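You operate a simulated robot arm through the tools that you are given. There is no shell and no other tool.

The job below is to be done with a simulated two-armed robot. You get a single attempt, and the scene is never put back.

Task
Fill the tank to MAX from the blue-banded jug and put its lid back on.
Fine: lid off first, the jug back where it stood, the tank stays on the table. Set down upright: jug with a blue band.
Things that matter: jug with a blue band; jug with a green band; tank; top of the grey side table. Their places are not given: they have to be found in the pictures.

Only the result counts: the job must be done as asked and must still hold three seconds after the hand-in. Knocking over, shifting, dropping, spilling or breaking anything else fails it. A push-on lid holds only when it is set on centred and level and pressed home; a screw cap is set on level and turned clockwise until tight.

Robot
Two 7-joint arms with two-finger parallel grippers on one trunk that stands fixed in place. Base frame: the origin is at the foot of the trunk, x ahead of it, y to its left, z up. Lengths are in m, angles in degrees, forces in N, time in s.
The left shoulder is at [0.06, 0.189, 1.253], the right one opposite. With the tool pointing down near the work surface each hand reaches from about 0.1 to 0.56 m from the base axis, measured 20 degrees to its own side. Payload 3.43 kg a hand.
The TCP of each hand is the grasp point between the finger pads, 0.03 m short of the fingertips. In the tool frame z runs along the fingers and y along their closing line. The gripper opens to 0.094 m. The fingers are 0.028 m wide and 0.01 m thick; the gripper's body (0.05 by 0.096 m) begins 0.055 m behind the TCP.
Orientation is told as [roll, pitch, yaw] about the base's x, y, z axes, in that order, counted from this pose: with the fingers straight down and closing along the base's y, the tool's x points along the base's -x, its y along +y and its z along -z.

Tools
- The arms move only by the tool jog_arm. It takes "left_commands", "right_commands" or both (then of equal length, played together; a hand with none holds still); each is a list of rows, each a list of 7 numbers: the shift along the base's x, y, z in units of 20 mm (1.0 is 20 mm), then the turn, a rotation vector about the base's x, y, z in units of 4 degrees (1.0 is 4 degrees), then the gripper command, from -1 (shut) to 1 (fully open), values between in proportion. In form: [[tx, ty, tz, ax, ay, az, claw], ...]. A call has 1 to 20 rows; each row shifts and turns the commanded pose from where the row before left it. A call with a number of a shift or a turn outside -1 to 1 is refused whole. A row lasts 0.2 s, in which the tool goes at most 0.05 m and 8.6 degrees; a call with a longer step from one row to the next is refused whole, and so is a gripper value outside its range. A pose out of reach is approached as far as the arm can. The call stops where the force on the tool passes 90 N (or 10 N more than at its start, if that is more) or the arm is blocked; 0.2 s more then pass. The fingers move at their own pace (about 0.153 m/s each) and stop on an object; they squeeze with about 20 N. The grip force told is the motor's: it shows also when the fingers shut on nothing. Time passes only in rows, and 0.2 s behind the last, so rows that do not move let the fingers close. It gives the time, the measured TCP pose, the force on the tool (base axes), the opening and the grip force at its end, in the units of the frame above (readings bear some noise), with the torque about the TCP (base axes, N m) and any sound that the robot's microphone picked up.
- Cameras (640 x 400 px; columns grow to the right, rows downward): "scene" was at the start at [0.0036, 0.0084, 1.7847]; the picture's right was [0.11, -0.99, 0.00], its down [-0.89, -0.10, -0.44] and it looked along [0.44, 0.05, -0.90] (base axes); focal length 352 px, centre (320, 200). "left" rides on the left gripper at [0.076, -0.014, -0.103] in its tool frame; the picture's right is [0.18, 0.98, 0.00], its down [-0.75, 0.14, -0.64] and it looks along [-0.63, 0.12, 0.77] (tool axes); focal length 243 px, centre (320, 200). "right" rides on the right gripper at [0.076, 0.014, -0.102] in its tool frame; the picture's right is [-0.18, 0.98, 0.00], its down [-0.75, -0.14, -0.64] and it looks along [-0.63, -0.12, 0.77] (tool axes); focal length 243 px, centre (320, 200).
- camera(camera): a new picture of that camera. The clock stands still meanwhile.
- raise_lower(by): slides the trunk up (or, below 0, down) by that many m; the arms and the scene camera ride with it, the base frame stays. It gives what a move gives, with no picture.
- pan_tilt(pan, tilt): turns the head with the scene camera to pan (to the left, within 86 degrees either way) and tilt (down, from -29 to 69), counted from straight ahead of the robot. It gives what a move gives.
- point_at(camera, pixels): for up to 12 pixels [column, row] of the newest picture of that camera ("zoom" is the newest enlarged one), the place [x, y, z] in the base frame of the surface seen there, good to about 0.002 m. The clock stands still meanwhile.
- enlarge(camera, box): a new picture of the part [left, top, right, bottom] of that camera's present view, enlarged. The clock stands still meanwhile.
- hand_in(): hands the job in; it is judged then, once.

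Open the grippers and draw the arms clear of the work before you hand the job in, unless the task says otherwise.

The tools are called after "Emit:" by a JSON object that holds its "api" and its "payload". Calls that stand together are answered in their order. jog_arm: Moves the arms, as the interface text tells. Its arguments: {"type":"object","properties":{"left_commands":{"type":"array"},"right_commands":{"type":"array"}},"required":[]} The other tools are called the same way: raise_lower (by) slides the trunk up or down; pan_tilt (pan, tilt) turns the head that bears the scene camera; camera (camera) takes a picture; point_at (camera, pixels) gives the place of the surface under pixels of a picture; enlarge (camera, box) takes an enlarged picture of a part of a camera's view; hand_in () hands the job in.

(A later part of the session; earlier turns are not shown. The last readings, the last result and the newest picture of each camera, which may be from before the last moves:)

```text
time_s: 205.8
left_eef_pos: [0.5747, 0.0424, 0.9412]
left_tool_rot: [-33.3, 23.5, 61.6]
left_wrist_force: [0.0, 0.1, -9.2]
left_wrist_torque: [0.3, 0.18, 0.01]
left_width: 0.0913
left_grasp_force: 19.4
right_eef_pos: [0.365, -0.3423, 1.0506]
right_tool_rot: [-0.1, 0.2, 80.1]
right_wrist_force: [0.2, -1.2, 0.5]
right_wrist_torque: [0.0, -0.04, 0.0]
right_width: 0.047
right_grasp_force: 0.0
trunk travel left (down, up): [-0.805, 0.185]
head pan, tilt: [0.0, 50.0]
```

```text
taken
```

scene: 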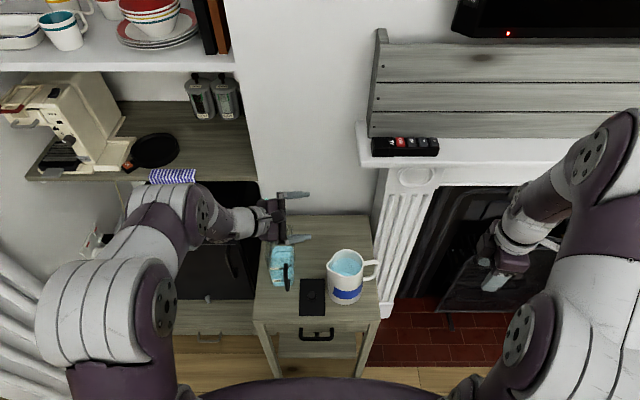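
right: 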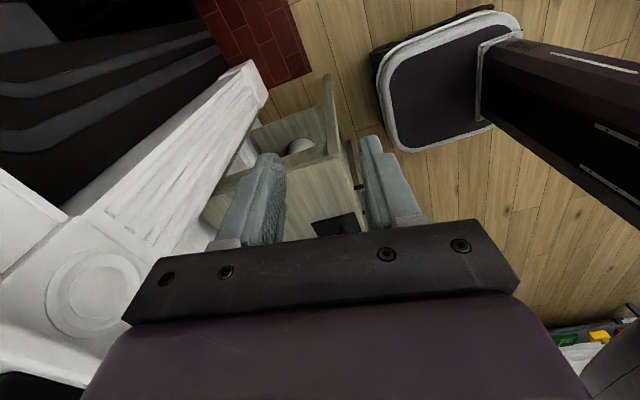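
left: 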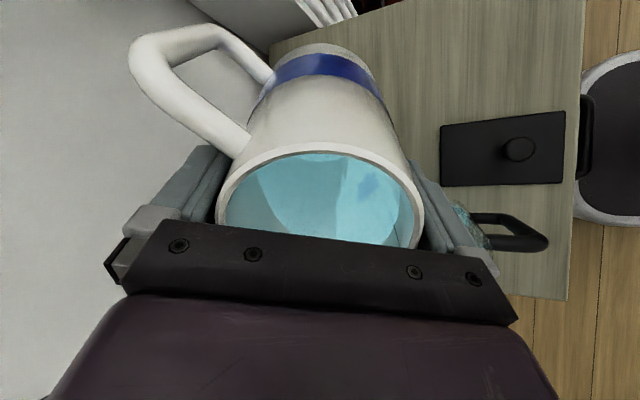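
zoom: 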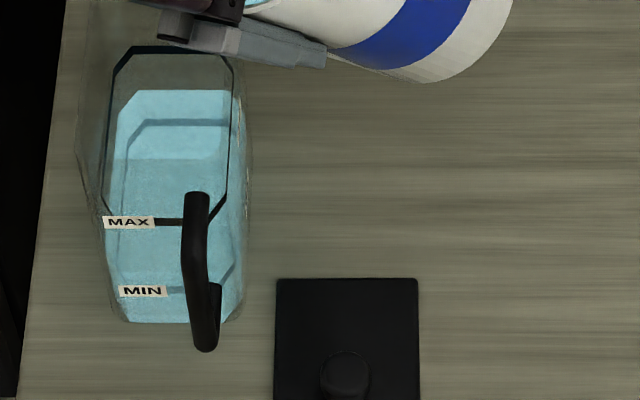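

The flow has stopped at 40° as expected, and the jug is stable and now better centred. I'll tip another 6° and look again.

Emit:
{"api": "jog_arm", "payload": {"left_commands": [[0, 0, 0, -0.45, -0.27, 0, -1], [0, 0, 0, -0.45, -0.27, 0, -1], [0, 0, 0, -0.4, -0.24, 0, -1], [0, 0, 0, 0, 0, 0, -1]]}}

Emit:
{"api": "enlarge", "payload": {"camera": "scene", "box": [275, 230, 340, 300]}}

Emit:
{"api": "camera", "payload": {"camera": "left"}}

```text
time_s: 206.8
left_eef_pos: [0.5735, 0.0433, 0.9417]
left_tool_rot: [-39.2, 26.3, 59.1]
left_wrist_force: [0.4, 0.2, -8.2]
left_wrist_torque: [0.34, 0.19, -0.02]
left_width: 0.0911
left_grasp_force: 19.9
right_eef_pos: [0.3656, -0.3427, 1.0506]
right_tool_rot: [-0.1, 0.1, 80.1]
right_wrist_force: [-0.7, -0.5, 0.3]
right_wrist_torque: [-0.01, -0.03, -0.02]
right_width: 0.047
right_grasp_force: 0.0
trunk travel left (down, up): [-0.805, 0.185]
head pan, tilt: [0.0, 50.0]
```

```text
5.71 times, centred on (308, 265) of scene
```

zoom: 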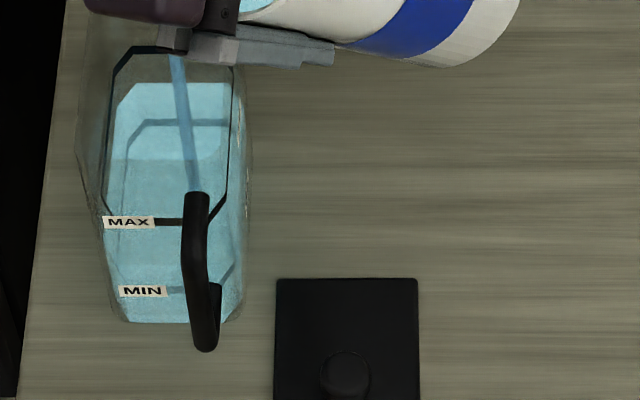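

```text
taken
```

left: 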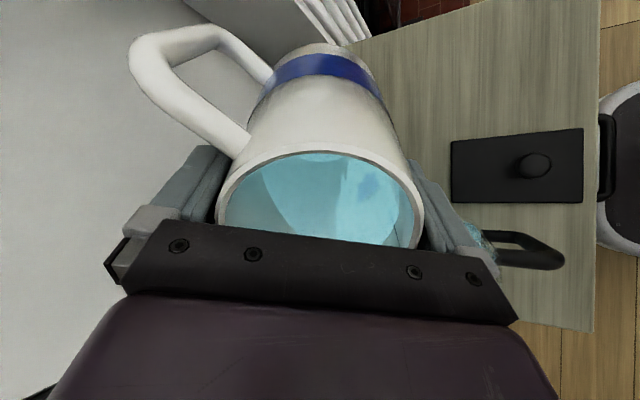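

The level is rising (back edge from row 91 to 83; the MAX ring's back is at about row 48). The stream is well inside. I'll tip 4° more and let it run.

Emit:
{"api": "jog_arm", "payload": {"left_commands": [[0, 0, 0, 0, 0, 0, -1], [0, 0, 0, -0.45, -0.27, 0, -1], [0, 0, 0, -0.4, -0.24, 0, -1], [0, 0, 0, 0, 0, 0, -1], [0, 0, 0, 0, 0, 0, -1]]}}

Emit:
{"api": "enlarge", "payload": {"camera": "scene", "box": [275, 230, 340, 300]}}

Emit:
{"api": "camera", "payload": {"camera": "left"}}

```text
time_s: 208.0
left_eef_pos: [0.5738, 0.043, 0.9417]
left_tool_rot: [-43.1, 28.3, 57.3]
left_wrist_force: [0.1, 0.3, -8.8]
left_wrist_torque: [0.35, 0.19, 0.0]
left_width: 0.0909
left_grasp_force: 19.7
right_eef_pos: [0.3654, -0.3414, 1.0519]
right_tool_rot: [-0.1, 0.3, 80.1]
right_wrist_force: [0.2, -0.1, -1.0]
right_wrist_torque: [-0.01, 0.02, 0.01]
right_width: 0.0469
right_grasp_force: 0.0
trunk travel left (down, up): [-0.805, 0.185]
head pan, tilt: [0.0, 50.0]
```

```text
5.71 times, centred on (308, 265) of scene
```

zoom: 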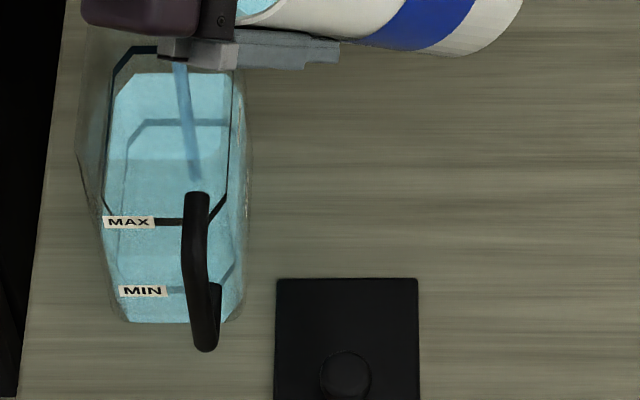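

```text
taken
```

left: 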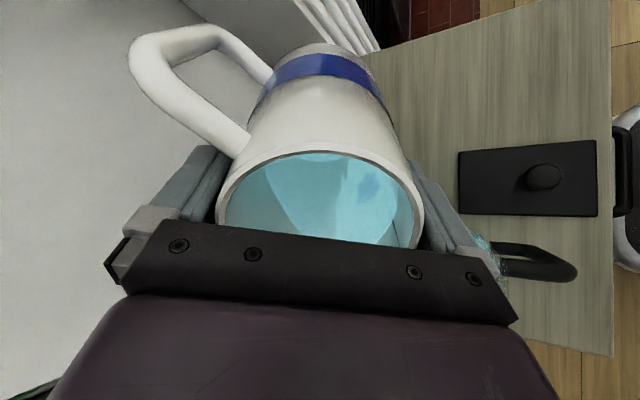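

The level's back edge is now at row 73 (target about 48), with the jug firm in the grip at 50°. I'll tip 3° more and let it flow.

Emit:
{"api": "jog_arm", "payload": {"left_commands": [[0, 0, 0, 0, 0, 0, -1], [0, 0, 0, -0.35, -0.2, 0, -1], [0, 0, 0, -0.3, -0.18, 0, -1], [0, 0, 0, 0, 0, 0, -1], [0, 0, 0, 0, 0, 0, -1]]}}

Emit:
{"api": "enlarge", "payload": {"camera": "scene", "box": [275, 230, 340, 300]}}

Emit:
{"api": "camera", "payload": {"camera": "left"}}

```text
time_s: 209.2
left_eef_pos: [0.574, 0.0437, 0.9417]
left_tool_rot: [-46.2, 29.7, 55.8]
left_wrist_force: [0.1, 0.0, -7.3]
left_wrist_torque: [0.29, 0.21, 0.01]
left_width: 0.0912
left_grasp_force: 20.1
right_eef_pos: [0.3652, -0.3416, 1.0517]
right_tool_rot: [-0.1, 0.2, 80.2]
right_wrist_force: [1.2, -0.3, -0.1]
right_wrist_torque: [0.0, 0.0, -0.01]
right_width: 0.047
right_grasp_force: 0.0
trunk travel left (down, up): [-0.805, 0.185]
head pan, tilt: [0.0, 50.0]
```

```text
5.71 times, centred on (308, 265) of scene
```

zoom: 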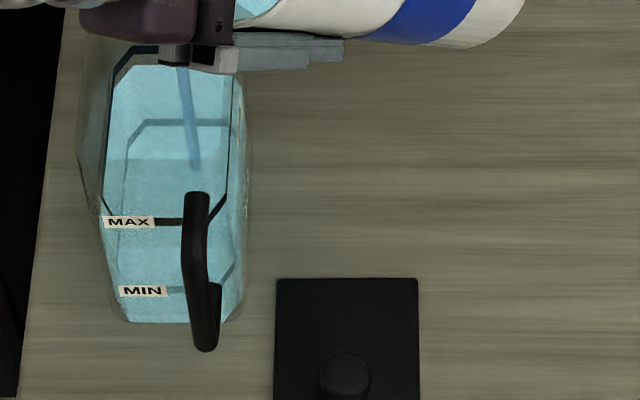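

```text
taken
```

left: 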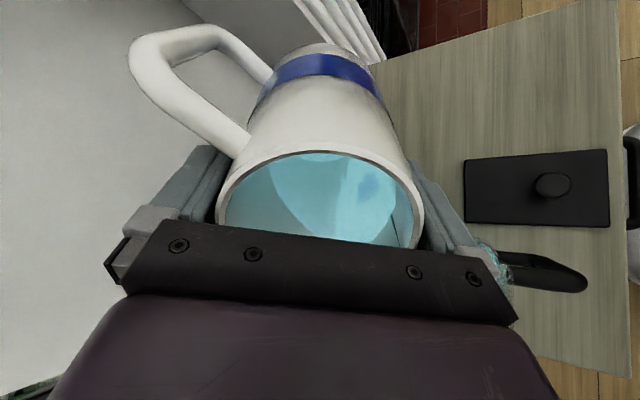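

The back edge is at row 66. I'll continue with a small 2° tip and wait.

Emit:
{"api": "jog_arm", "payload": {"left_commands": [[0, 0, 0, -0.25, -0.15, 0, -1], [0, 0, 0, -0.2, -0.12, 0, -1], [0, 0, 0, 0, 0, 0, -1], [0, 0, 0, 0, 0, 0, -1]]}}

Emit:
{"api": "enlarge", "payload": {"camera": "scene", "box": [275, 230, 340, 300]}}

```text
time_s: 210.2
left_eef_pos: [0.5742, 0.0427, 0.9421]
left_tool_rot: [-48.4, 30.4, 54.7]
left_wrist_force: [-0.6, 0.0, -5.7]
left_wrist_torque: [0.33, 0.19, -0.01]
left_width: 0.091
left_grasp_force: 19.6
right_eef_pos: [0.3655, -0.3416, 1.0512]
right_tool_rot: [-0.1, 0.2, 80.1]
right_wrist_force: [-0.3, 0.6, 0.2]
right_wrist_torque: [0.02, -0.02, 0.01]
right_width: 0.0469
right_grasp_force: 0.1
trunk travel left (down, up): [-0.805, 0.185]
head pan, tilt: [0.0, 50.0]
```

```text
5.71 times, centred on (308, 265) of scene
```

zoom: 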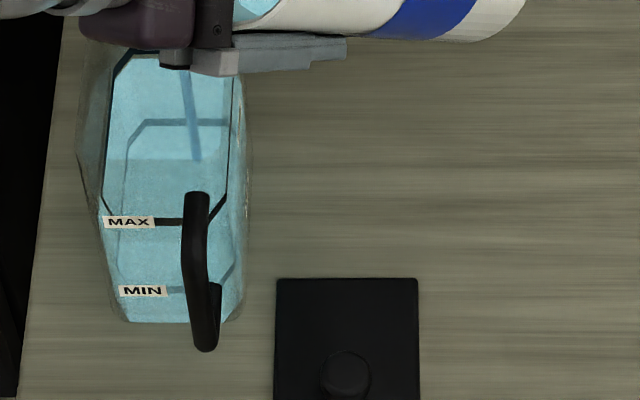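

The water is now very near the MAX ring. I'll zoom in tightly to read the level.

Emit:
{"api": "enlarge", "payload": {"camera": "scene", "box": [282, 236, 302, 274]}}

Emit:
{"api": "enlarge", "payload": {"camera": "scene", "box": [282, 234, 306, 249]}}

```text
10.53 times, centred on (292, 255) of scene
```

zoom: 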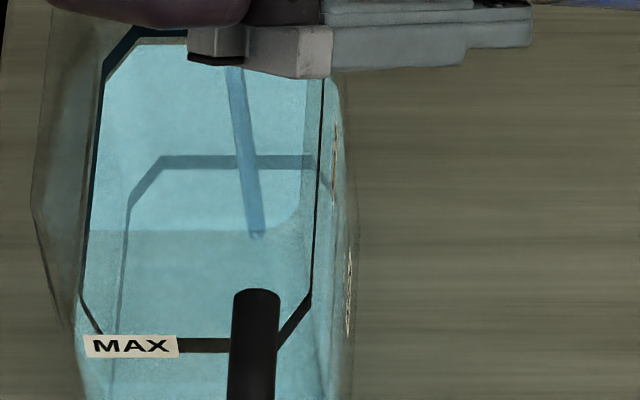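

```text
16.00 times, centred on (294, 242) of scene
```

zoom: 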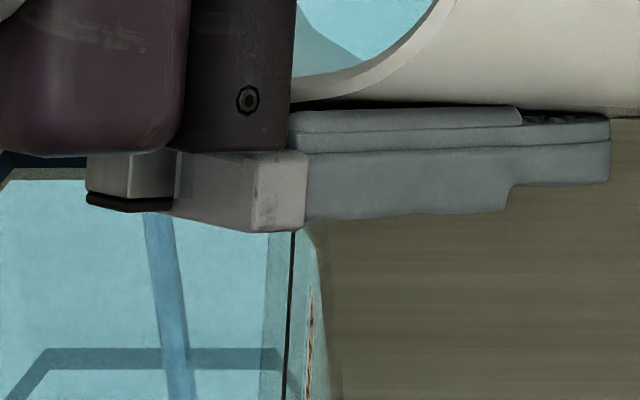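

The water's back edge is about 7 mm below the centre of the MAX line, rising about 6 mm/s. I'll let it flow a short while and look again.

Emit:
{"api": "jog_arm", "payload": {"left_commands": [[0, 0, 0, 0, 0, 0, -1], [0, 0, 0, 0, 0, 0, -1]]}}

Emit:
{"api": "enlarge", "payload": {"camera": "scene", "box": [282, 236, 302, 274]}}

```text
time_s: 210.8
left_eef_pos: [0.5741, 0.0435, 0.9412]
left_tool_rot: [-48.4, 30.4, 54.7]
left_wrist_force: [0.1, 0.3, -6.5]
left_wrist_torque: [0.3, 0.2, 0.03]
left_width: 0.0912
left_grasp_force: 19.8
right_eef_pos: [0.3665, -0.3419, 1.0513]
right_tool_rot: [0.0, 0.2, 80.1]
right_wrist_force: [0.1, -0.2, 0.7]
right_wrist_torque: [0.03, -0.01, -0.04]
right_width: 0.047
right_grasp_force: 0.1
trunk travel left (down, up): [-0.805, 0.185]
head pan, tilt: [0.0, 50.0]
```

```text
10.53 times, centred on (292, 255) of scene
```

zoom: 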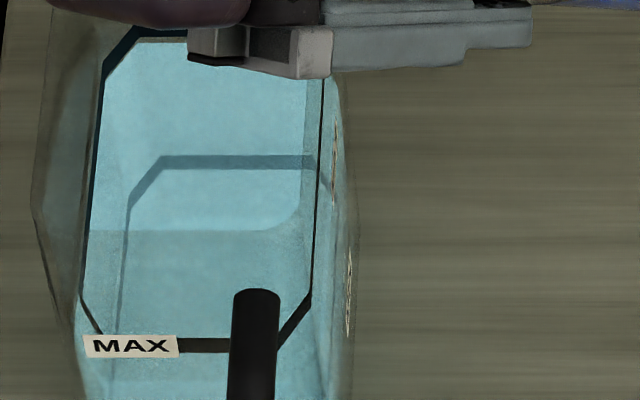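

The flow has stopped at 55.5°, with the water about 5 mm below the line's centre. I'll tip about 1.3° more and wait for it to settle.

Emit:
{"api": "jog_arm", "payload": {"left_commands": [[0, 0, 0, -0.28, -0.17, 0, -1], [0, 0, 0, 0, 0, 0, -1], [0, 0, 0, 0, 0, 0, -1], [0, 0, 0, 0, 0, 0, -1]]}}

Emit:
{"api": "enlarge", "payload": {"camera": "scene", "box": [282, 236, 302, 274]}}

Emit:
{"api": "camera", "payload": {"camera": "left"}}

```text
time_s: 211.8
left_eef_pos: [0.5751, 0.0443, 0.9426]
left_tool_rot: [-49.7, 31.1, 53.9]
left_wrist_force: [0.1, 0.1, -6.4]
left_wrist_torque: [0.31, 0.17, 0.03]
left_width: 0.0911
left_grasp_force: 20.3
right_eef_pos: [0.3635, -0.3429, 1.0507]
right_tool_rot: [-0.1, 0.2, 80.1]
right_wrist_force: [-0.1, -0.2, 0.4]
right_wrist_torque: [-0.02, 0.0, -0.01]
right_width: 0.0471
right_grasp_force: 0.0
trunk travel left (down, up): [-0.805, 0.185]
head pan, tilt: [0.0, 50.0]
```

```text
10.53 times, centred on (292, 255) of scene
```

zoom: 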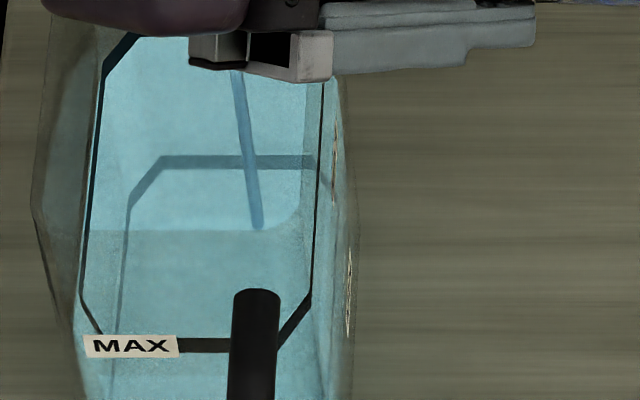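

```text
taken
```

left: 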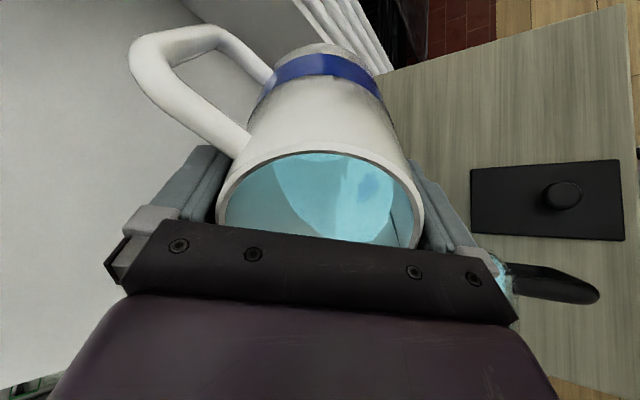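

The water now touches the lower edge of the MAX line at the back, and a thin stream is still running. I'll wait a moment more.

Emit:
{"api": "jog_arm", "payload": {"left_commands": [[0, 0, 0, 0, 0, 0, -1], [0, 0, 0, 0, 0, 0, -1], [0, 0, 0, 0, 0, 0, -1]]}}

Emit:
{"api": "enlarge", "payload": {"camera": "scene", "box": [282, 236, 302, 274]}}

Emit:
{"api": "enlarge", "payload": {"camera": "scene", "box": [282, 234, 296, 246]}}

```text
time_s: 212.6
left_eef_pos: [0.5749, 0.0425, 0.9418]
left_tool_rot: [-49.8, 30.8, 54.0]
left_wrist_force: [-0.4, 0.0, -6.9]
left_wrist_torque: [0.31, 0.19, 0.03]
left_width: 0.091
left_grasp_force: 20.4
right_eef_pos: [0.3662, -0.3419, 1.0512]
right_tool_rot: [-0.1, 0.2, 80.1]
right_wrist_force: [-1.0, 0.4, -0.2]
right_wrist_torque: [-0.02, 0.02, 0.01]
right_width: 0.0471
right_grasp_force: 0.1
trunk travel left (down, up): [-0.805, 0.185]
head pan, tilt: [0.0, 50.0]
```

```text
10.53 times, centred on (292, 255) of scene
```

zoom: 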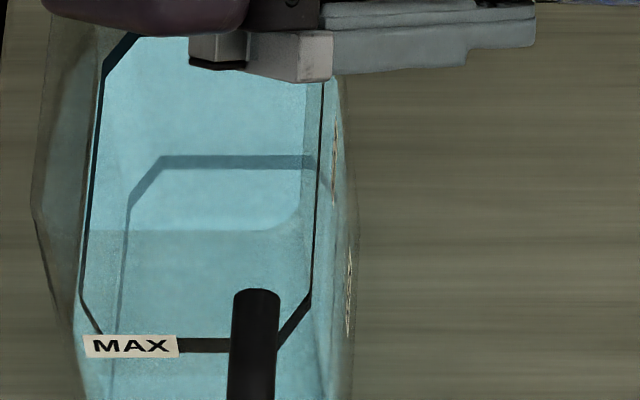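

```text
16.00 times, centred on (289, 240) of scene
```

zoom: 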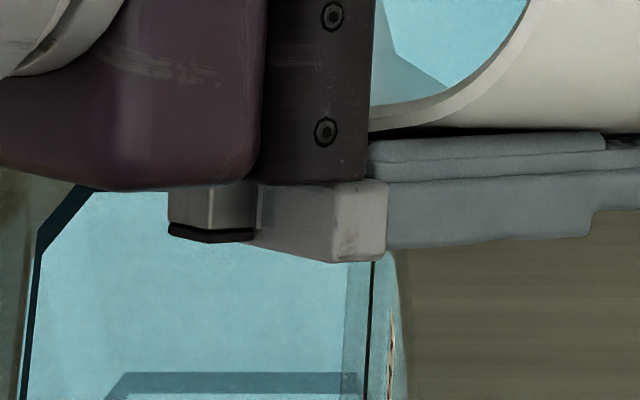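

The flow has stopped. The hand now covers the back line, so I'll tip the jug back 24° and lift it 4 cm for a clear look at the level, keeping it over the tank in case a top-up is needed.

Emit:
{"api": "jog_arm", "payload": {"left_commands": [[0, 0, 0.1, 0.6, 0.35, 0, -1], [0, 0, 0.3, 0.86, 0.51, 0, -1], [0, 0, 0.4, 0.86, 0.51, 0, -1], [0, 0, 0.4, 0.86, 0.51, 0, -1], [0, 0, 0.5, 0.86, 0.51, 0, -1], [0, 0, 0.5, 0.86, 0.51, 0, -1], [0, 0, 0.4, 0.4, 0.23, 0, -1], [0, 0, 0, 0, 0, 0, -1]]}}

Emit:
{"api": "enlarge", "payload": {"camera": "scene", "box": [282, 236, 302, 274]}}

Emit:
{"api": "camera", "payload": {"camera": "left"}}

```text
time_s: 214.4
left_eef_pos: [0.574, 0.0433, 0.9946]
left_tool_rot: [-26.1, 19.0, 64.3]
left_wrist_force: [0.8, -0.6, -6.3]
left_wrist_torque: [0.2, 0.14, -0.01]
left_width: 0.091
left_grasp_force: 19.4
right_eef_pos: [0.3652, -0.342, 1.0513]
right_tool_rot: [0.1, 0.2, 80.1]
right_wrist_force: [0.1, -0.5, 0.6]
right_wrist_torque: [0.02, 0.01, -0.03]
right_width: 0.0471
right_grasp_force: 0.1
trunk travel left (down, up): [-0.805, 0.185]
head pan, tilt: [0.0, 50.0]
```

```text
10.53 times, centred on (292, 255) of scene
```

zoom: 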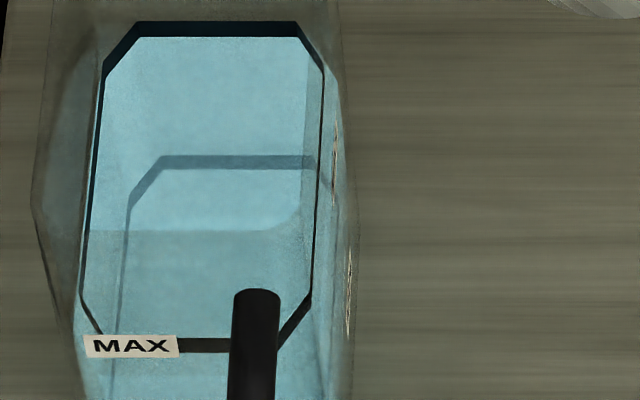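

```text
taken
```

left: 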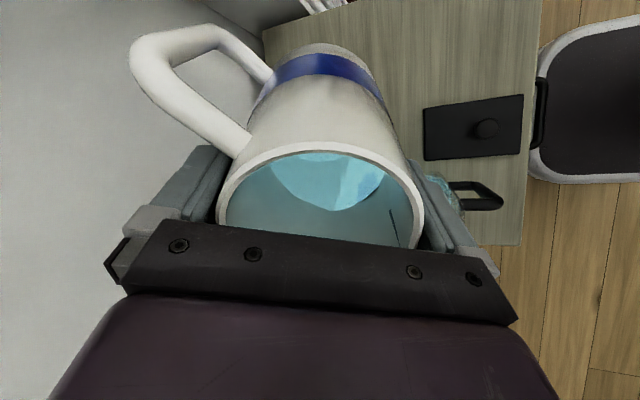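

The view is clear now: the water reaches the back MAX line's lower edge. I'll zoom in further on that line to see how much of it is submerged.

Emit:
{"api": "enlarge", "payload": {"camera": "scene", "box": [284, 236, 296, 243]}}

Emit:
{"api": "enlarge", "payload": {"camera": "scene", "box": [280, 262, 296, 276]}}

```text
16.00 times, centred on (290, 240) of scene
```

zoom: 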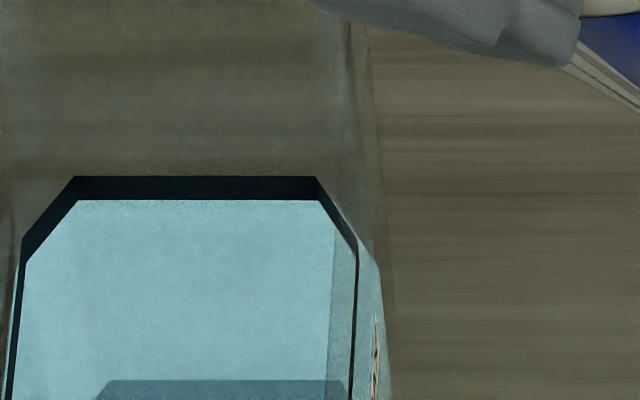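

```text
16.00 times, centred on (288, 269) of scene
```

zoom: 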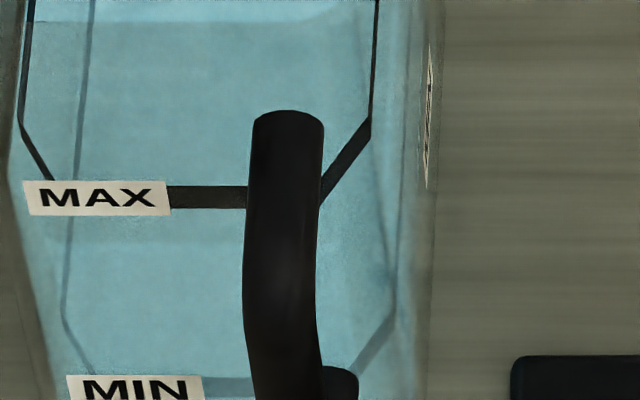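

The back line is fully visible and unsubmerged, so the level is slightly under MAX. I'll measure the heights just below the line at the back, and the line itself.

Emit:
{"api": "enlarge", "payload": {"camera": "scene", "box": [284, 236, 296, 243]}}

Emit:
{"api": "point_at", "payload": {"camera": "zoom", "pixels": [[200, 170], [200, 180], [200, 184], [200, 188], [200, 192], [200, 196], [200, 203], [200, 210], [200, 230], [200, 260], [100, 205], [280, 205]]}}

```text
16.00 times, centred on (290, 240) of scene
```

zoom: 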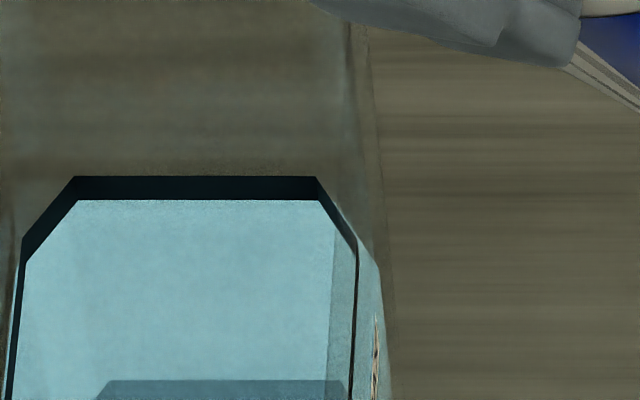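

```text
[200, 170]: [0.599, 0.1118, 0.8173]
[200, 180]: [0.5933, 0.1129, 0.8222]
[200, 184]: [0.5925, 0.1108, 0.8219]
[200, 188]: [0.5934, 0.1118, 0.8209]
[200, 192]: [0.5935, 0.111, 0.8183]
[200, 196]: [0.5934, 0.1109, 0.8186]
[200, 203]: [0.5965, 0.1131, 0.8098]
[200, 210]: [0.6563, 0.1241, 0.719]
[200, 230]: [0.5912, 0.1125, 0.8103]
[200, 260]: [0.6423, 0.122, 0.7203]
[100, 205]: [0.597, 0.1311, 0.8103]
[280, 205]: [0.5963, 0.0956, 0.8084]
```

The line spans z 0.8175–0.823 and the water sits at roughly 0.814, so about 4–5 mm is missing. I'll tip back down over the tank to just beyond the previous angle.

Emit:
{"api": "jog_arm", "payload": {"left_commands": [[0, 0, -0.2, -0.4, -0.23, 0, -1], [0, 0, -0.5, -0.86, -0.51, 0, -1], [0, 0, -0.5, -0.86, -0.51, 0, -1], [0, 0, -0.5, -0.86, -0.51, 0, -1], [0, 0, -0.4, -0.86, -0.51, 0, -1], [0, 0, -0.3, -0.86, -0.51, 0, -1], [0, 0, -0.2, -0.6, -0.35, 0, -1], [0, 0, 0, -0.2, -0.12, 0, -1], [0, 0, 0, 0, 0, 0, -1], [0, 0, 0, 0, 0, 0, -1], [0, 0, 0, 0, 0, 0, -1]]}}

Emit:
{"api": "enlarge", "payload": {"camera": "scene", "box": [282, 236, 302, 274]}}

Emit:
{"api": "enlarge", "payload": {"camera": "scene", "box": [284, 236, 296, 243]}}

```text
time_s: 216.8
left_eef_pos: [0.5753, 0.0421, 0.9411]
left_tool_rot: [-50.9, 31.3, 53.5]
left_wrist_force: [-1.1, -0.1, -6.1]
left_wrist_torque: [0.28, 0.19, 0.0]
left_width: 0.0911
left_grasp_force: 20.2
right_eef_pos: [0.3652, -0.3421, 1.0509]
right_tool_rot: [-0.1, 0.2, 80.1]
right_wrist_force: [-0.6, 0.4, -0.4]
right_wrist_torque: [0.01, -0.03, 0.0]
right_width: 0.047
right_grasp_force: 0.1
trunk travel left (down, up): [-0.805, 0.185]
head pan, tilt: [0.0, 50.0]
```

```text
10.53 times, centred on (292, 255) of scene
```

zoom: 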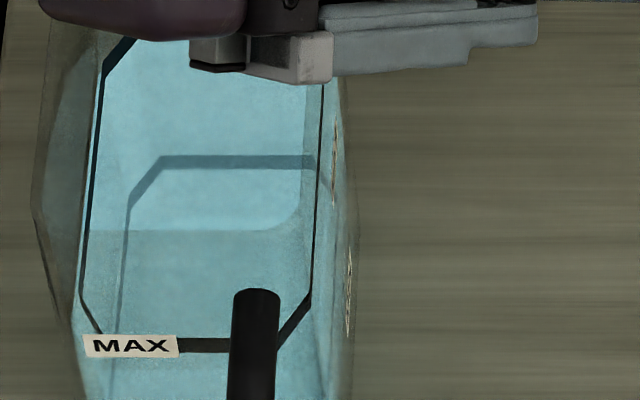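

```text
16.00 times, centred on (290, 240) of scene
```

zoom: 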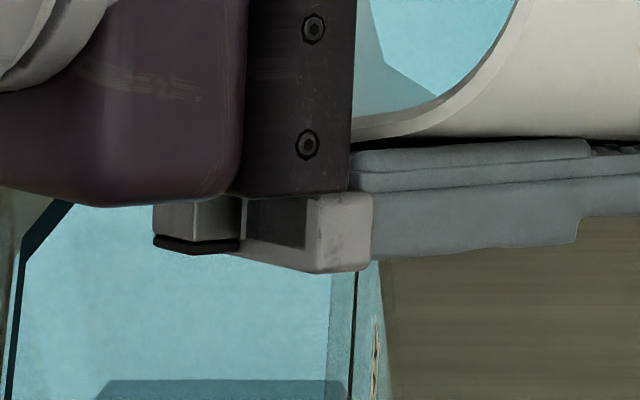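

The stream has ended again. I'll tip back and lift once more for a clear view of the line.

Emit:
{"api": "jog_arm", "payload": {"left_commands": [[0, 0, 0.1, 0.6, 0.35, 0, -1], [0, 0, 0.3, 0.86, 0.51, 0, -1], [0, 0, 0.4, 0.86, 0.51, 0, -1], [0, 0, 0.4, 0.86, 0.51, 0, -1], [0, 0, 0.5, 0.86, 0.51, 0, -1], [0, 0, 0.5, 0.86, 0.51, 0, -1], [0, 0, 0.4, 0.6, 0.35, 0, -1], [0, 0, 0, 0, 0, 0, -1]]}}

Emit:
{"api": "enlarge", "payload": {"camera": "scene", "box": [284, 236, 296, 243]}}

Emit:
{"api": "point_at", "payload": {"camera": "zoom", "pixels": [[200, 166], [200, 172], [200, 178], [200, 182], [200, 186], [200, 190], [200, 194], [200, 198], [200, 203], [200, 210], [100, 205], [280, 205]]}}

Emit:
{"api": "enlarge", "payload": {"camera": "scene", "box": [278, 232, 302, 276]}}

```text
time_s: 218.6
left_eef_pos: [0.5753, 0.0436, 0.9941]
left_tool_rot: [-25.9, 18.9, 64.3]
left_wrist_force: [0.2, -0.7, -7.1]
left_wrist_torque: [0.21, 0.08, 0.01]
left_width: 0.0909
left_grasp_force: 20.2
right_eef_pos: [0.3659, -0.3416, 1.0518]
right_tool_rot: [-0.1, 0.2, 80.0]
right_wrist_force: [-0.1, 0.3, -0.5]
right_wrist_torque: [0.01, -0.01, -0.01]
right_width: 0.0469
right_grasp_force: 0.1
trunk travel left (down, up): [-0.805, 0.185]
head pan, tilt: [0.0, 50.0]
```

```text
16.00 times, centred on (290, 240) of scene
```

zoom: 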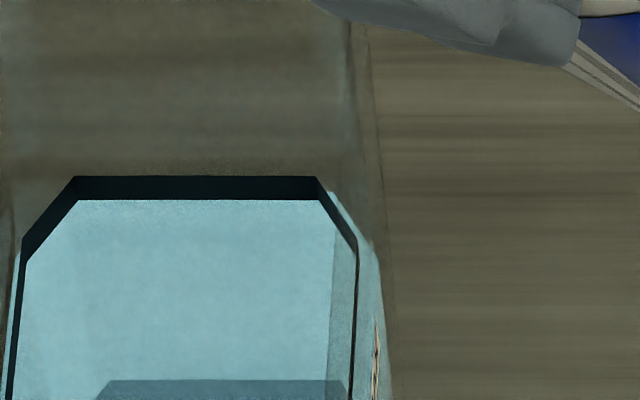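

```text
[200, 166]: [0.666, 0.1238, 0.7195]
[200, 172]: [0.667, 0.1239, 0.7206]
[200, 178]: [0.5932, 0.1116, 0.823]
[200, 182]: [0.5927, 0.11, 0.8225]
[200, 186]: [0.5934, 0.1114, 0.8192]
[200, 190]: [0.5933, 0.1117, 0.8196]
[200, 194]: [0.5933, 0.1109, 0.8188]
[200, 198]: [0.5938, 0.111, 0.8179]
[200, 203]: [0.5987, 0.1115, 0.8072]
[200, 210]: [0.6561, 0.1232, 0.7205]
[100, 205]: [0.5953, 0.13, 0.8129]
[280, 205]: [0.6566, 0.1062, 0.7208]
```

```text
9.09 times, centred on (290, 254) of scene
```

zoom: 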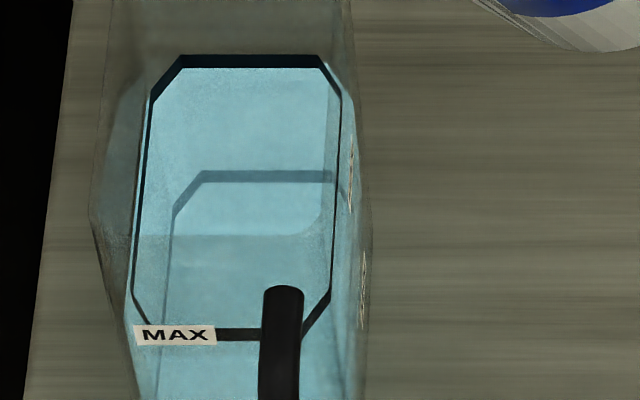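

The water outline at the back-right corner now sits between the line's edges, which puts the level at about 0.819, right on MAX. I'll bring the jug upright and lift it clear of the tank.

Emit:
{"api": "jog_arm", "payload": {"left_commands": [[0, 0, 0.3, 0.6, 0.35, 0, -1], [0, 0, 0.4, 0.86, 0.51, 0, -1], [0, 0, 0.4, 0.86, 0.51, 0, -1], [0, 0, 0.4, 0.86, 0.51, 0, -1], [0, 0, 0.4, 0.86, 0.51, 0, -1], [0, 0, 0.4, 0.86, 0.51, 0, -1], [0, 0, 0.3, 0.86, 0.51, 0, -1], [0, 0, 0, 0.86, 0.51, 0, -1], [0, 0, 0, 0.2, 0.12, 0, -1], [0, 0, 0, 0, 0, 0, -1]]}}

Emit:
{"api": "camera", "payload": {"camera": "left"}}

Emit:
{"api": "enlarge", "payload": {"camera": "scene", "box": [245, 170, 405, 310]}}

```text
time_s: 220.8
left_eef_pos: [0.57, 0.0449, 1.0434]
left_tool_rot: [0.0, 0.2, 68.7]
left_wrist_force: [-0.6, 1.3, -6.1]
left_wrist_torque: [0.06, 0.04, -0.03]
left_width: 0.0913
left_grasp_force: 20.3
left hand out of reach, approached as far as the arm can: row 9
right_eef_pos: [0.3654, -0.3422, 1.0515]
right_tool_rot: [-0.1, 0.1, 80.1]
right_wrist_force: [-0.5, 0.3, -0.2]
right_wrist_torque: [0.0, -0.01, 0.01]
right_width: 0.0468
right_grasp_force: 0.0
trunk travel left (down, up): [-0.805, 0.185]
head pan, tilt: [0.0, 50.0]
```

```text
taken
```

left: 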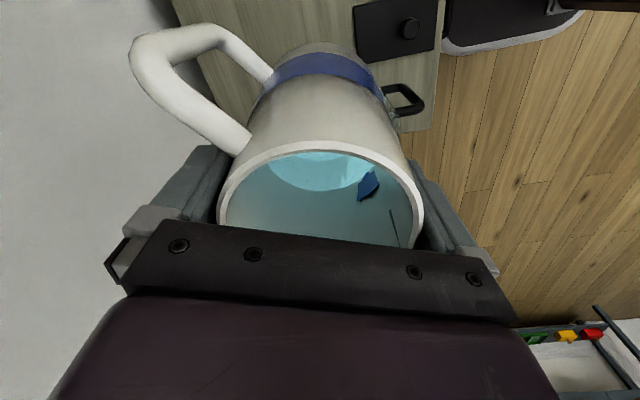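

```text
2.86 times, centred on (325, 240) of scene
```

zoom: 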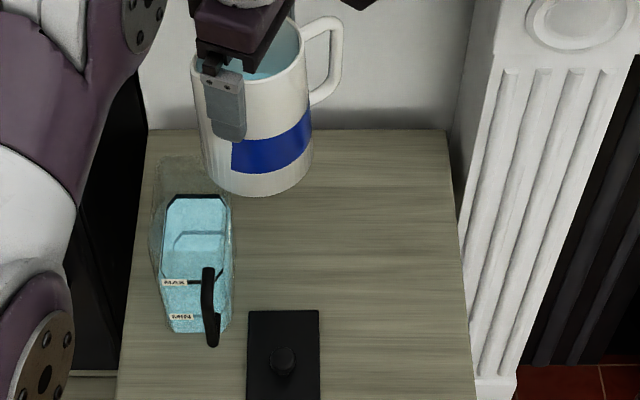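

The jug is upright and the tank is clean around it. I'll carry the jug back toward its spot while turning its spout back toward +x, staying at z 1.04.

Emit:
{"api": "jog_arm", "payload": {"left_commands": [[-0.2, -0.3, 0, 0, 0, -0.4, -1], [-0.4, -0.5, 0, 0, 0, -0.8, -1], [-0.4, -0.55, 0, 0, 0, -0.9, -1], [-0.4, -0.55, 0, 0, 0, -0.9, -1], [-0.4, -0.55, 0, 0, 0, -0.9, -1], [-0.4, -0.55, 0, 0, 0, -0.9, -1], [-0.4, -0.55, 0, 0, 0, -0.9, -1], [-0.4, -0.55, 0, 0, 0, -0.9, -1], [-0.4, -0.55, 0, 0, 0, -0.9, -1], [-0.4, -0.55, 0, 0, 0, -0.9, -1], [-0.4, -0.55, 0, 0, 0, -0.9, -1], [-0.25, -0.4, 0, 0, 0, -0.9, -1], [0, 0, 0, 0, 0, -0.9, -1], [0, 0, 0, 0, 0, -0.9, -1], [0, 0, 0, 0, 0, -0.9, -1], [0, 0, 0, 0, 0, -0.9, -1], [0, 0, 0, 0, 0, -0.9, -1], [0, 0, 0, 0, 0, -0.9, -1], [0, 0, 0, 0, 0, -0.9, -1], [0, 0, 0, 0, 0, -0.3, -1]]}}

Emit:
{"api": "camera", "payload": {"camera": "left"}}

Emit:
{"api": "camera", "payload": {"camera": "scene"}}

```text
time_s: 225.0
left_eef_pos: [0.4819, -0.0787, 1.0428]
left_tool_rot: [-0.1, 0.2, 1.3]
left_wrist_force: [0.1, 0.7, -5.7]
left_wrist_torque: [0.04, -0.03, -0.01]
left_width: 0.0911
left_grasp_force: 19.6
right_eef_pos: [0.3646, -0.3415, 1.0517]
right_tool_rot: [-0.1, 0.2, 80.1]
right_wrist_force: [-1.3, -0.4, 0.1]
right_wrist_torque: [0.03, -0.01, -0.03]
right_width: 0.0471
right_grasp_force: 0.2
trunk travel left (down, up): [-0.805, 0.185]
head pan, tilt: [0.0, 50.0]
```

```text
taken
```

left: 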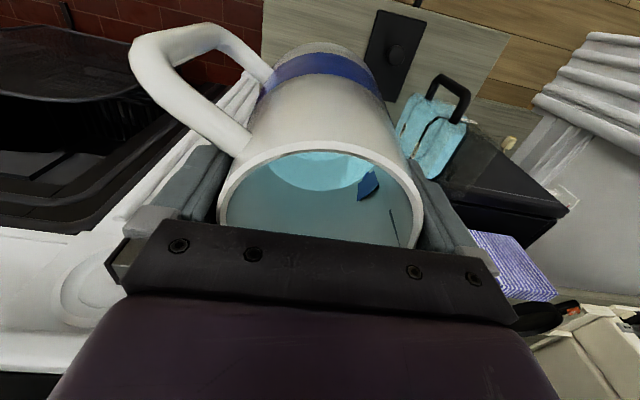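

```text
taken
```

scene: 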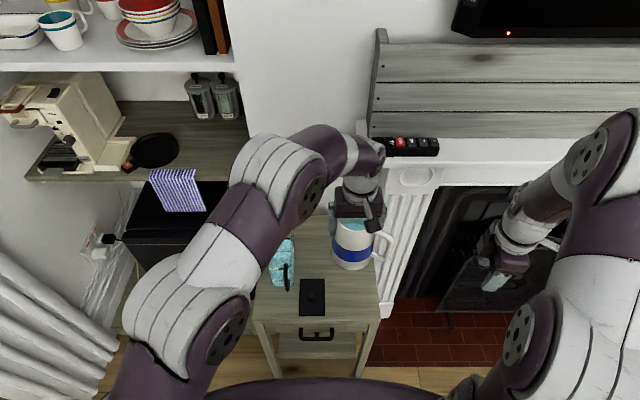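

All is steady at yaw 1°. I'll continue turning about 50° more to bring the handle back toward the robot.

Emit:
{"api": "jog_arm", "payload": {"left_commands": [[0, 0, 0, 0, 0, -0.5, -1], [0, 0, 0, 0, 0, -0.9, -1], [0, 0, 0, 0, 0, -0.9, -1], [0, 0, 0, 0, 0, -0.9, -1], [0, 0, 0, 0, 0, -0.9, -1], [0, 0, 0, 0, 0, -0.9, -1], [0, 0, 0, 0, 0, 0, -1]]}}

Emit:
{"api": "jog_arm", "payload": {"left_commands": [[0, 0, 0, 0, 0, -0.7, -1], [0, 0, 0, 0, 0, -0.9, -1], [0, 0, 0, 0, 0, -0.9, -1], [0, 0, 0, 0, 0, -0.9, -1], [0, 0, 0, 0, 0, -0.9, -1], [0, 0, 0, 0, 0, -0.9, -1], [0, 0, 0, 0, 0, -0.9, -1], [0, 0, 0, 0, 0, -0.9, -1], [0, 0, 0, 0, 0, -0.7, -1], [0, 0, 0, 0, 0, 0, -1]]}}

Emit:
{"api": "camera", "payload": {"camera": "left"}}

Emit:
{"api": "camera", "payload": {"camera": "scene"}}

```text
time_s: 226.6
left_eef_pos: [0.4807, -0.0788, 1.0445]
left_tool_rot: [-0.1, 0.1, -18.6]
left_wrist_force: [0.1, -0.2, -6.9]
left_wrist_torque: [0.04, -0.06, 0.0]
left_width: 0.0908
left_grasp_force: 20.4
right_eef_pos: [0.364, -0.3417, 1.0505]
right_tool_rot: [-0.1, 0.1, 80.1]
right_wrist_force: [0.5, -0.1, -0.5]
right_wrist_torque: [-0.06, 0.02, 0.0]
right_width: 0.0469
right_grasp_force: 0.2
trunk travel left (down, up): [-0.805, 0.185]
head pan, tilt: [0.0, 50.0]
```

```text
time_s: 228.8
left_eef_pos: [0.4817, -0.0787, 1.0435]
left_tool_rot: [-0.1, 0.1, -49.4]
left_wrist_force: [-0.2, 0.3, -7.2]
left_wrist_torque: [0.01, -0.06, 0.02]
left_width: 0.0911
left_grasp_force: 20.8
right_eef_pos: [0.3652, -0.3424, 1.0507]
right_tool_rot: [-0.1, 0.2, 80.1]
right_wrist_force: [0.7, -0.9, -1.3]
right_wrist_torque: [-0.01, -0.02, -0.01]
right_width: 0.0471
right_grasp_force: 0.1
trunk travel left (down, up): [-0.805, 0.185]
head pan, tilt: [0.0, 50.0]
```

```text
taken
```

left: 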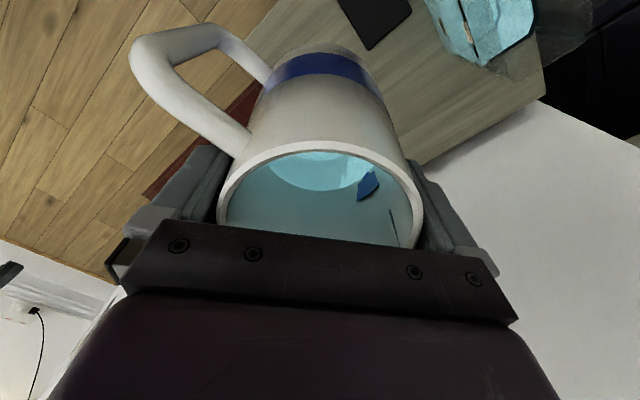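

```text
taken
```

scene: 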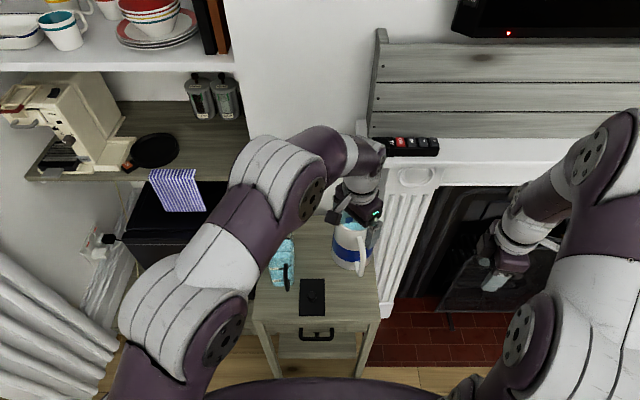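

The handle points back to the robot and the jug is over its spot. I'll lower it to just above the table.

Emit:
{"api": "jog_arm", "payload": {"left_commands": [[0, 0, -0.4, 0, 0, 0, -1], [0, 0, -0.7, 0, 0, 0, -1], [0, 0, -0.8, 0, 0, 0, -1], [0, 0, -0.8, 0, 0, 0, -1], [0, 0, -0.8, 0, 0, 0, -1], [0, 0, -0.8, 0, 0, 0, -1], [0, 0, -0.8, 0, 0, 0, -1], [0, 0, -0.8, 0, 0, 0, -1], [0, 0, -0.8, 0, 0, 0, -1], [0, 0, -0.8, 0, 0, 0, -1], [0, 0, -0.8, 0, 0, 0, -1], [0, 0, -0.7, 0, 0, 0, -1], [0, 0, -0.5, 0, 0, 0, -1], [0, 0, -0.35, 0, 0, 0, -1], [0, 0, -0.2, 0, 0, 0, -1], [0, 0, 0, 0, 0, 0, -1]]}}

Emit:
{"api": "camera", "payload": {"camera": "left"}}

Emit:
{"api": "enlarge", "payload": {"camera": "scene", "box": [265, 200, 405, 320]}}

```text
time_s: 232.2
left_eef_pos: [0.4808, -0.0791, 0.8419]
left_tool_rot: [-0.2, 0.1, -49.4]
left_wrist_force: [0.2, 1.4, -6.3]
left_wrist_torque: [-0.01, -0.05, 0.01]
left_width: 0.0908
left_grasp_force: 19.6
right_eef_pos: [0.365, -0.3422, 1.0498]
right_tool_rot: [-0.1, 0.3, 80.1]
right_wrist_force: [0.0, 0.4, -0.8]
right_wrist_torque: [-0.02, 0.01, -0.02]
right_width: 0.047
right_grasp_force: 0.0
trunk travel left (down, up): [-0.805, 0.185]
head pan, tilt: [0.0, 50.0]
```

```text
taken
```

left: 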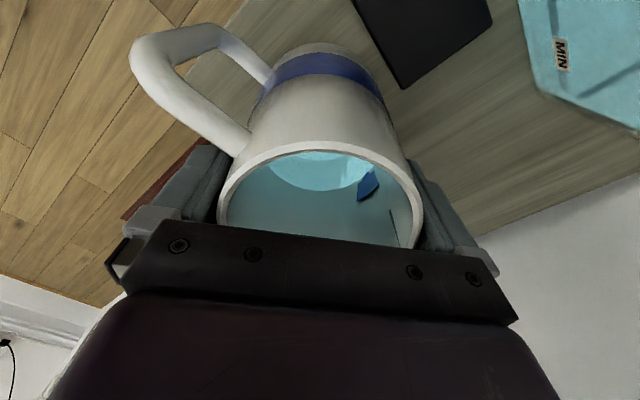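

```text
3.33 times, centred on (335, 260) of scene
```

zoom: 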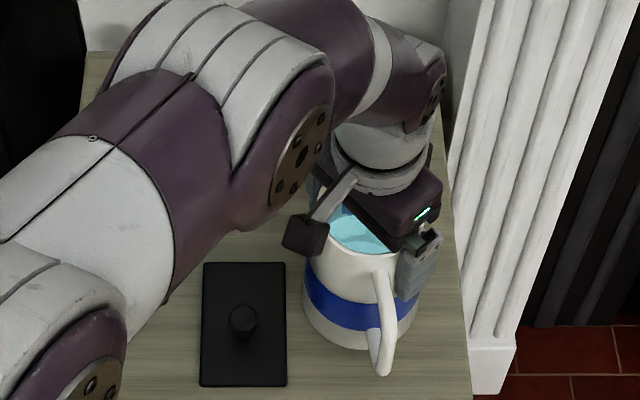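

The jug hangs level about 14 mm above the table. I'll lower in small steps until the table takes the weight.

Emit:
{"api": "jog_arm", "payload": {"left_commands": [[0, 0, -0.2, 0, 0, 0, -1], [0, 0, -0.2, 0, 0, 0, -1], [0, 0, -0.1, 0, 0, 0, -1]]}}

Emit:
{"api": "jog_arm", "payload": {"left_commands": [[0, 0, -0.08, 0, 0, 0, -1]]}}

Emit:
{"api": "jog_arm", "payload": {"left_commands": [[0, 0, -0.08, 0, 0, 0, -1]]}}

```text
time_s: 233.0
left_eef_pos: [0.4818, -0.0791, 0.8352]
left_tool_rot: [0.0, -0.2, -49.3]
left_wrist_force: [-3.6, 3.3, 20.8]
left_wrist_torque: [0.15, -0.41, 0.24]
left_width: 0.0912
left_grasp_force: 19.8
right_eef_pos: [0.3635, -0.3432, 1.0527]
right_tool_rot: [-0.4, 0.2, 80.2]
right_wrist_force: [-0.3, 0.4, -0.4]
right_wrist_torque: [-0.01, -0.01, 0.01]
right_width: 0.0466
right_grasp_force: 0.0
trunk travel left (down, up): [-0.805, 0.185]
head pan, tilt: [0.0, 50.0]
```

```text
time_s: 233.4
left_eef_pos: [0.4819, -0.0796, 0.8331]
left_tool_rot: [-0.1, -0.1, -49.4]
left_wrist_force: [3.3, 1.3, 16.5]
left_wrist_torque: [0.33, -0.44, -0.02]
left_width: 0.0918
left_grasp_force: 19.9
right_eef_pos: [0.3631, -0.3426, 1.0525]
right_tool_rot: [-0.2, 0.2, 80.2]
right_wrist_force: [-0.5, -0.4, -0.2]
right_wrist_torque: [0.0, -0.02, 0.0]
right_width: 0.0472
right_grasp_force: 0.1
trunk travel left (down, up): [-0.805, 0.185]
head pan, tilt: [0.0, 50.0]
```

```text
time_s: 233.8
left_eef_pos: [0.4807, -0.0783, 0.8303]
left_tool_rot: [0.1, 0.0, -49.4]
left_wrist_force: [3.9, -0.3, 16.1]
left_wrist_torque: [0.41, -0.57, -0.26]
left_width: 0.0923
left_grasp_force: 20.1
right_eef_pos: [0.363, -0.3414, 1.0523]
right_tool_rot: [-0.3, 0.2, 80.1]
right_wrist_force: [0.4, 0.4, -0.4]
right_wrist_torque: [-0.02, 0.0, 0.02]
right_width: 0.0469
right_grasp_force: 0.0
trunk travel left (down, up): [-0.805, 0.185]
head pan, tilt: [0.0, 50.0]
```

The jug is on the table (16 N upward). I'll open the fingers and rise straight up.

Emit:
{"api": "jog_arm", "payload": {"left_commands": [[0, 0, 0, 0, 0, 0, 1], [0, 0, 0, 0, 0, 0, 1], [0, 0, 0, 0, 0, 0, 1], [0, 0, 0.2, 0, 0, 0, 1], [0, 0, 0.3, 0, 0, 0, 1], [0, 0, 0.4, 0, 0, 0, 1], [0, 0, 0.4, 0, 0, 0, 1]]}}

Emit:
{"api": "camera", "payload": {"camera": "left"}}

```text
time_s: 235.4
left_eef_pos: [0.4813, -0.078, 0.8559]
left_tool_rot: [-0.1, 0.1, -49.5]
left_wrist_force: [0.0, -1.0, 0.7]
left_wrist_torque: [-0.01, -0.01, 0.02]
left_width: 0.0939
left_grasp_force: 0.1
right_eef_pos: [0.364, -0.3421, 1.0509]
right_tool_rot: [-0.1, 0.3, 80.0]
right_wrist_force: [0.7, 0.0, -0.6]
right_wrist_torque: [0.0, -0.01, 0.0]
right_width: 0.0471
right_grasp_force: 0.1
trunk travel left (down, up): [-0.805, 0.185]
head pan, tilt: [0.0, 50.0]
```

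```text
taken
```

left: 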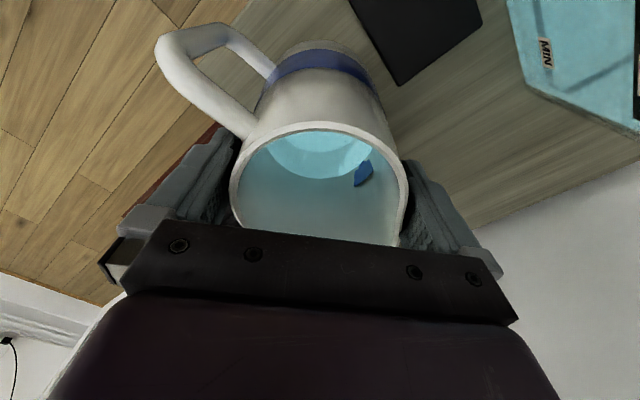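

The jug stays put as the hand rises. I'll go on up to z 1.0 and turn the hand back to neutral yaw.

Emit:
{"api": "jog_arm", "payload": {"left_commands": [[0, 0, 0.5, 0, 0, 0, 1], [0, 0, 0.8, 0, 0, 0, 1], [0, 0, 0.8, 0, 0, 0, 1], [0, 0, 0.9, 0, 0, 0, 1], [0, 0, 0.9, 0, 0, 0, 1], [0, 0, 0.9, 0, 0, 0, 1], [0, 0, 0.9, 0, 0, 0.5, 1], [0, 0, 0.9, 0, 0, 0.9, 1], [0, 0, 0.9, 0, 0, 0.9, 1], [0, 0.3, 0.5, 0, 0, 1, 1], [-0.1, 0.5, 0, 0, 0, 1, 1], [-0.2, 0.5, 0, 0, 0, 1, 1], [-0.3, 0.5, 0, 0, 0, 1, 1], [-0.3, 0.5, 0, 0, 0, 1, 1], [-0.3, 0.5, 0, 0, 0, 1, 1], [-0.3, 0.5, 0, 0, 0, 1, 1], [-0.3, 0.5, 0, 0, 0, 1, 1], [0, 0.5, 0, 0, 0, 1, 1], [0, 0.5, 0, 0, 0, 1, 1], [0, 0, 0, 0, 0, 1, 1]]}}

Emit:
{"api": "camera", "payload": {"camera": "left"}}

Emit:
{"api": "camera", "payload": {"camera": "scene"}}

```text
time_s: 239.6
left_eef_pos: [0.4453, 0.0176, 1.0164]
left_tool_rot: [-0.2, 0.1, 3.9]
left_wrist_force: [-0.7, -0.5, -1.2]
left_wrist_torque: [0.01, 0.03, 0.0]
left_width: 0.0939
left_grasp_force: 0.1
right_eef_pos: [0.3648, -0.3423, 1.0504]
right_tool_rot: [-0.2, 0.2, 80.1]
right_wrist_force: [0.1, 1.0, 0.1]
right_wrist_torque: [-0.01, 0.0, 0.0]
right_width: 0.0472
right_grasp_force: 0.0
trunk travel left (down, up): [-0.805, 0.185]
head pan, tilt: [0.0, 50.0]
```

```text
taken
```

left: 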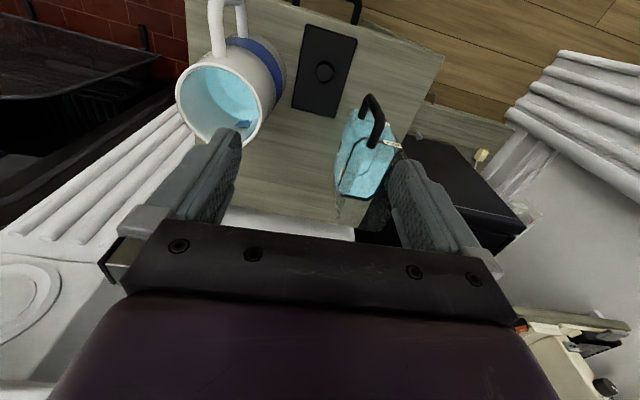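

```text
taken
```

scene: 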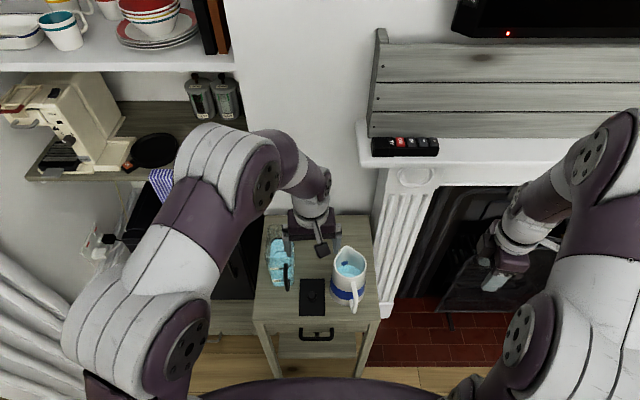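

The jug stands where it was, handle toward the robot. Before replacing the lid, I'll use the left camera in a near-level view to verify the water level against MAX.

Emit:
{"api": "jog_arm", "payload": {"left_commands": [[-0.7, 0.5, -0.3, 0, -1, -0.25, 1], [-0.7, 0.5, -0.4, 0, -1, -0.25, 1], [-0.7, 0.5, -0.5, 0, -1, -0.25, 1], [-0.7, 0.6, -0.5, 0, -1, -0.2, 1], [-0.7, 0.6, -0.5, 0, -1, 0, 1], [-0.7, 0.6, -0.5, 0, -1, 0, 1], [-0.7, 0.6, -0.5, 0, -1, 0, 1], [-0.7, 0.6, -0.5, 0, -1, 0, 1], [-0.7, 0.6, -0.5, 0, -1, 0, 1], [-0.7, 0.5, -0.5, 0, -1, 0, 1], [-0.2, 0, -0.5, 0, 0, 0, 1], [0, 0, 0, 0, 0, 0, 1]]}}

Emit:
{"api": "camera", "payload": {"camera": "left"}}

```text
time_s: 242.2
left_eef_pos: [0.3331, 0.1115, 0.955]
left_tool_rot: [2.0, -36.9, -0.2]
left_wrist_force: [-0.1, 0.0, -0.2]
left_wrist_torque: [-0.02, 0.0, 0.02]
left_width: 0.0941
left_grasp_force: 0.0
left hand out of reach, approached as far as the arm can: row 6, 7, 10, 11
right_eef_pos: [0.3646, -0.3426, 1.0514]
right_tool_rot: [-0.1, 0.2, 80.1]
right_wrist_force: [0.3, 0.7, 0.6]
right_wrist_torque: [-0.01, 0.0, 0.02]
right_width: 0.0471
right_grasp_force: 0.1
trunk travel left (down, up): [-0.805, 0.185]
head pan, tilt: [0.0, 50.0]
```

```text
taken
```

left: 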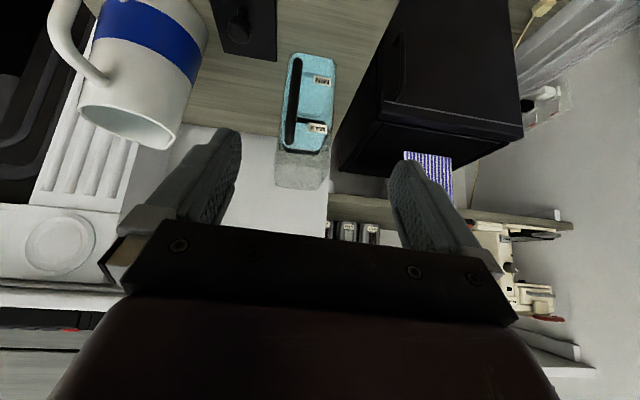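

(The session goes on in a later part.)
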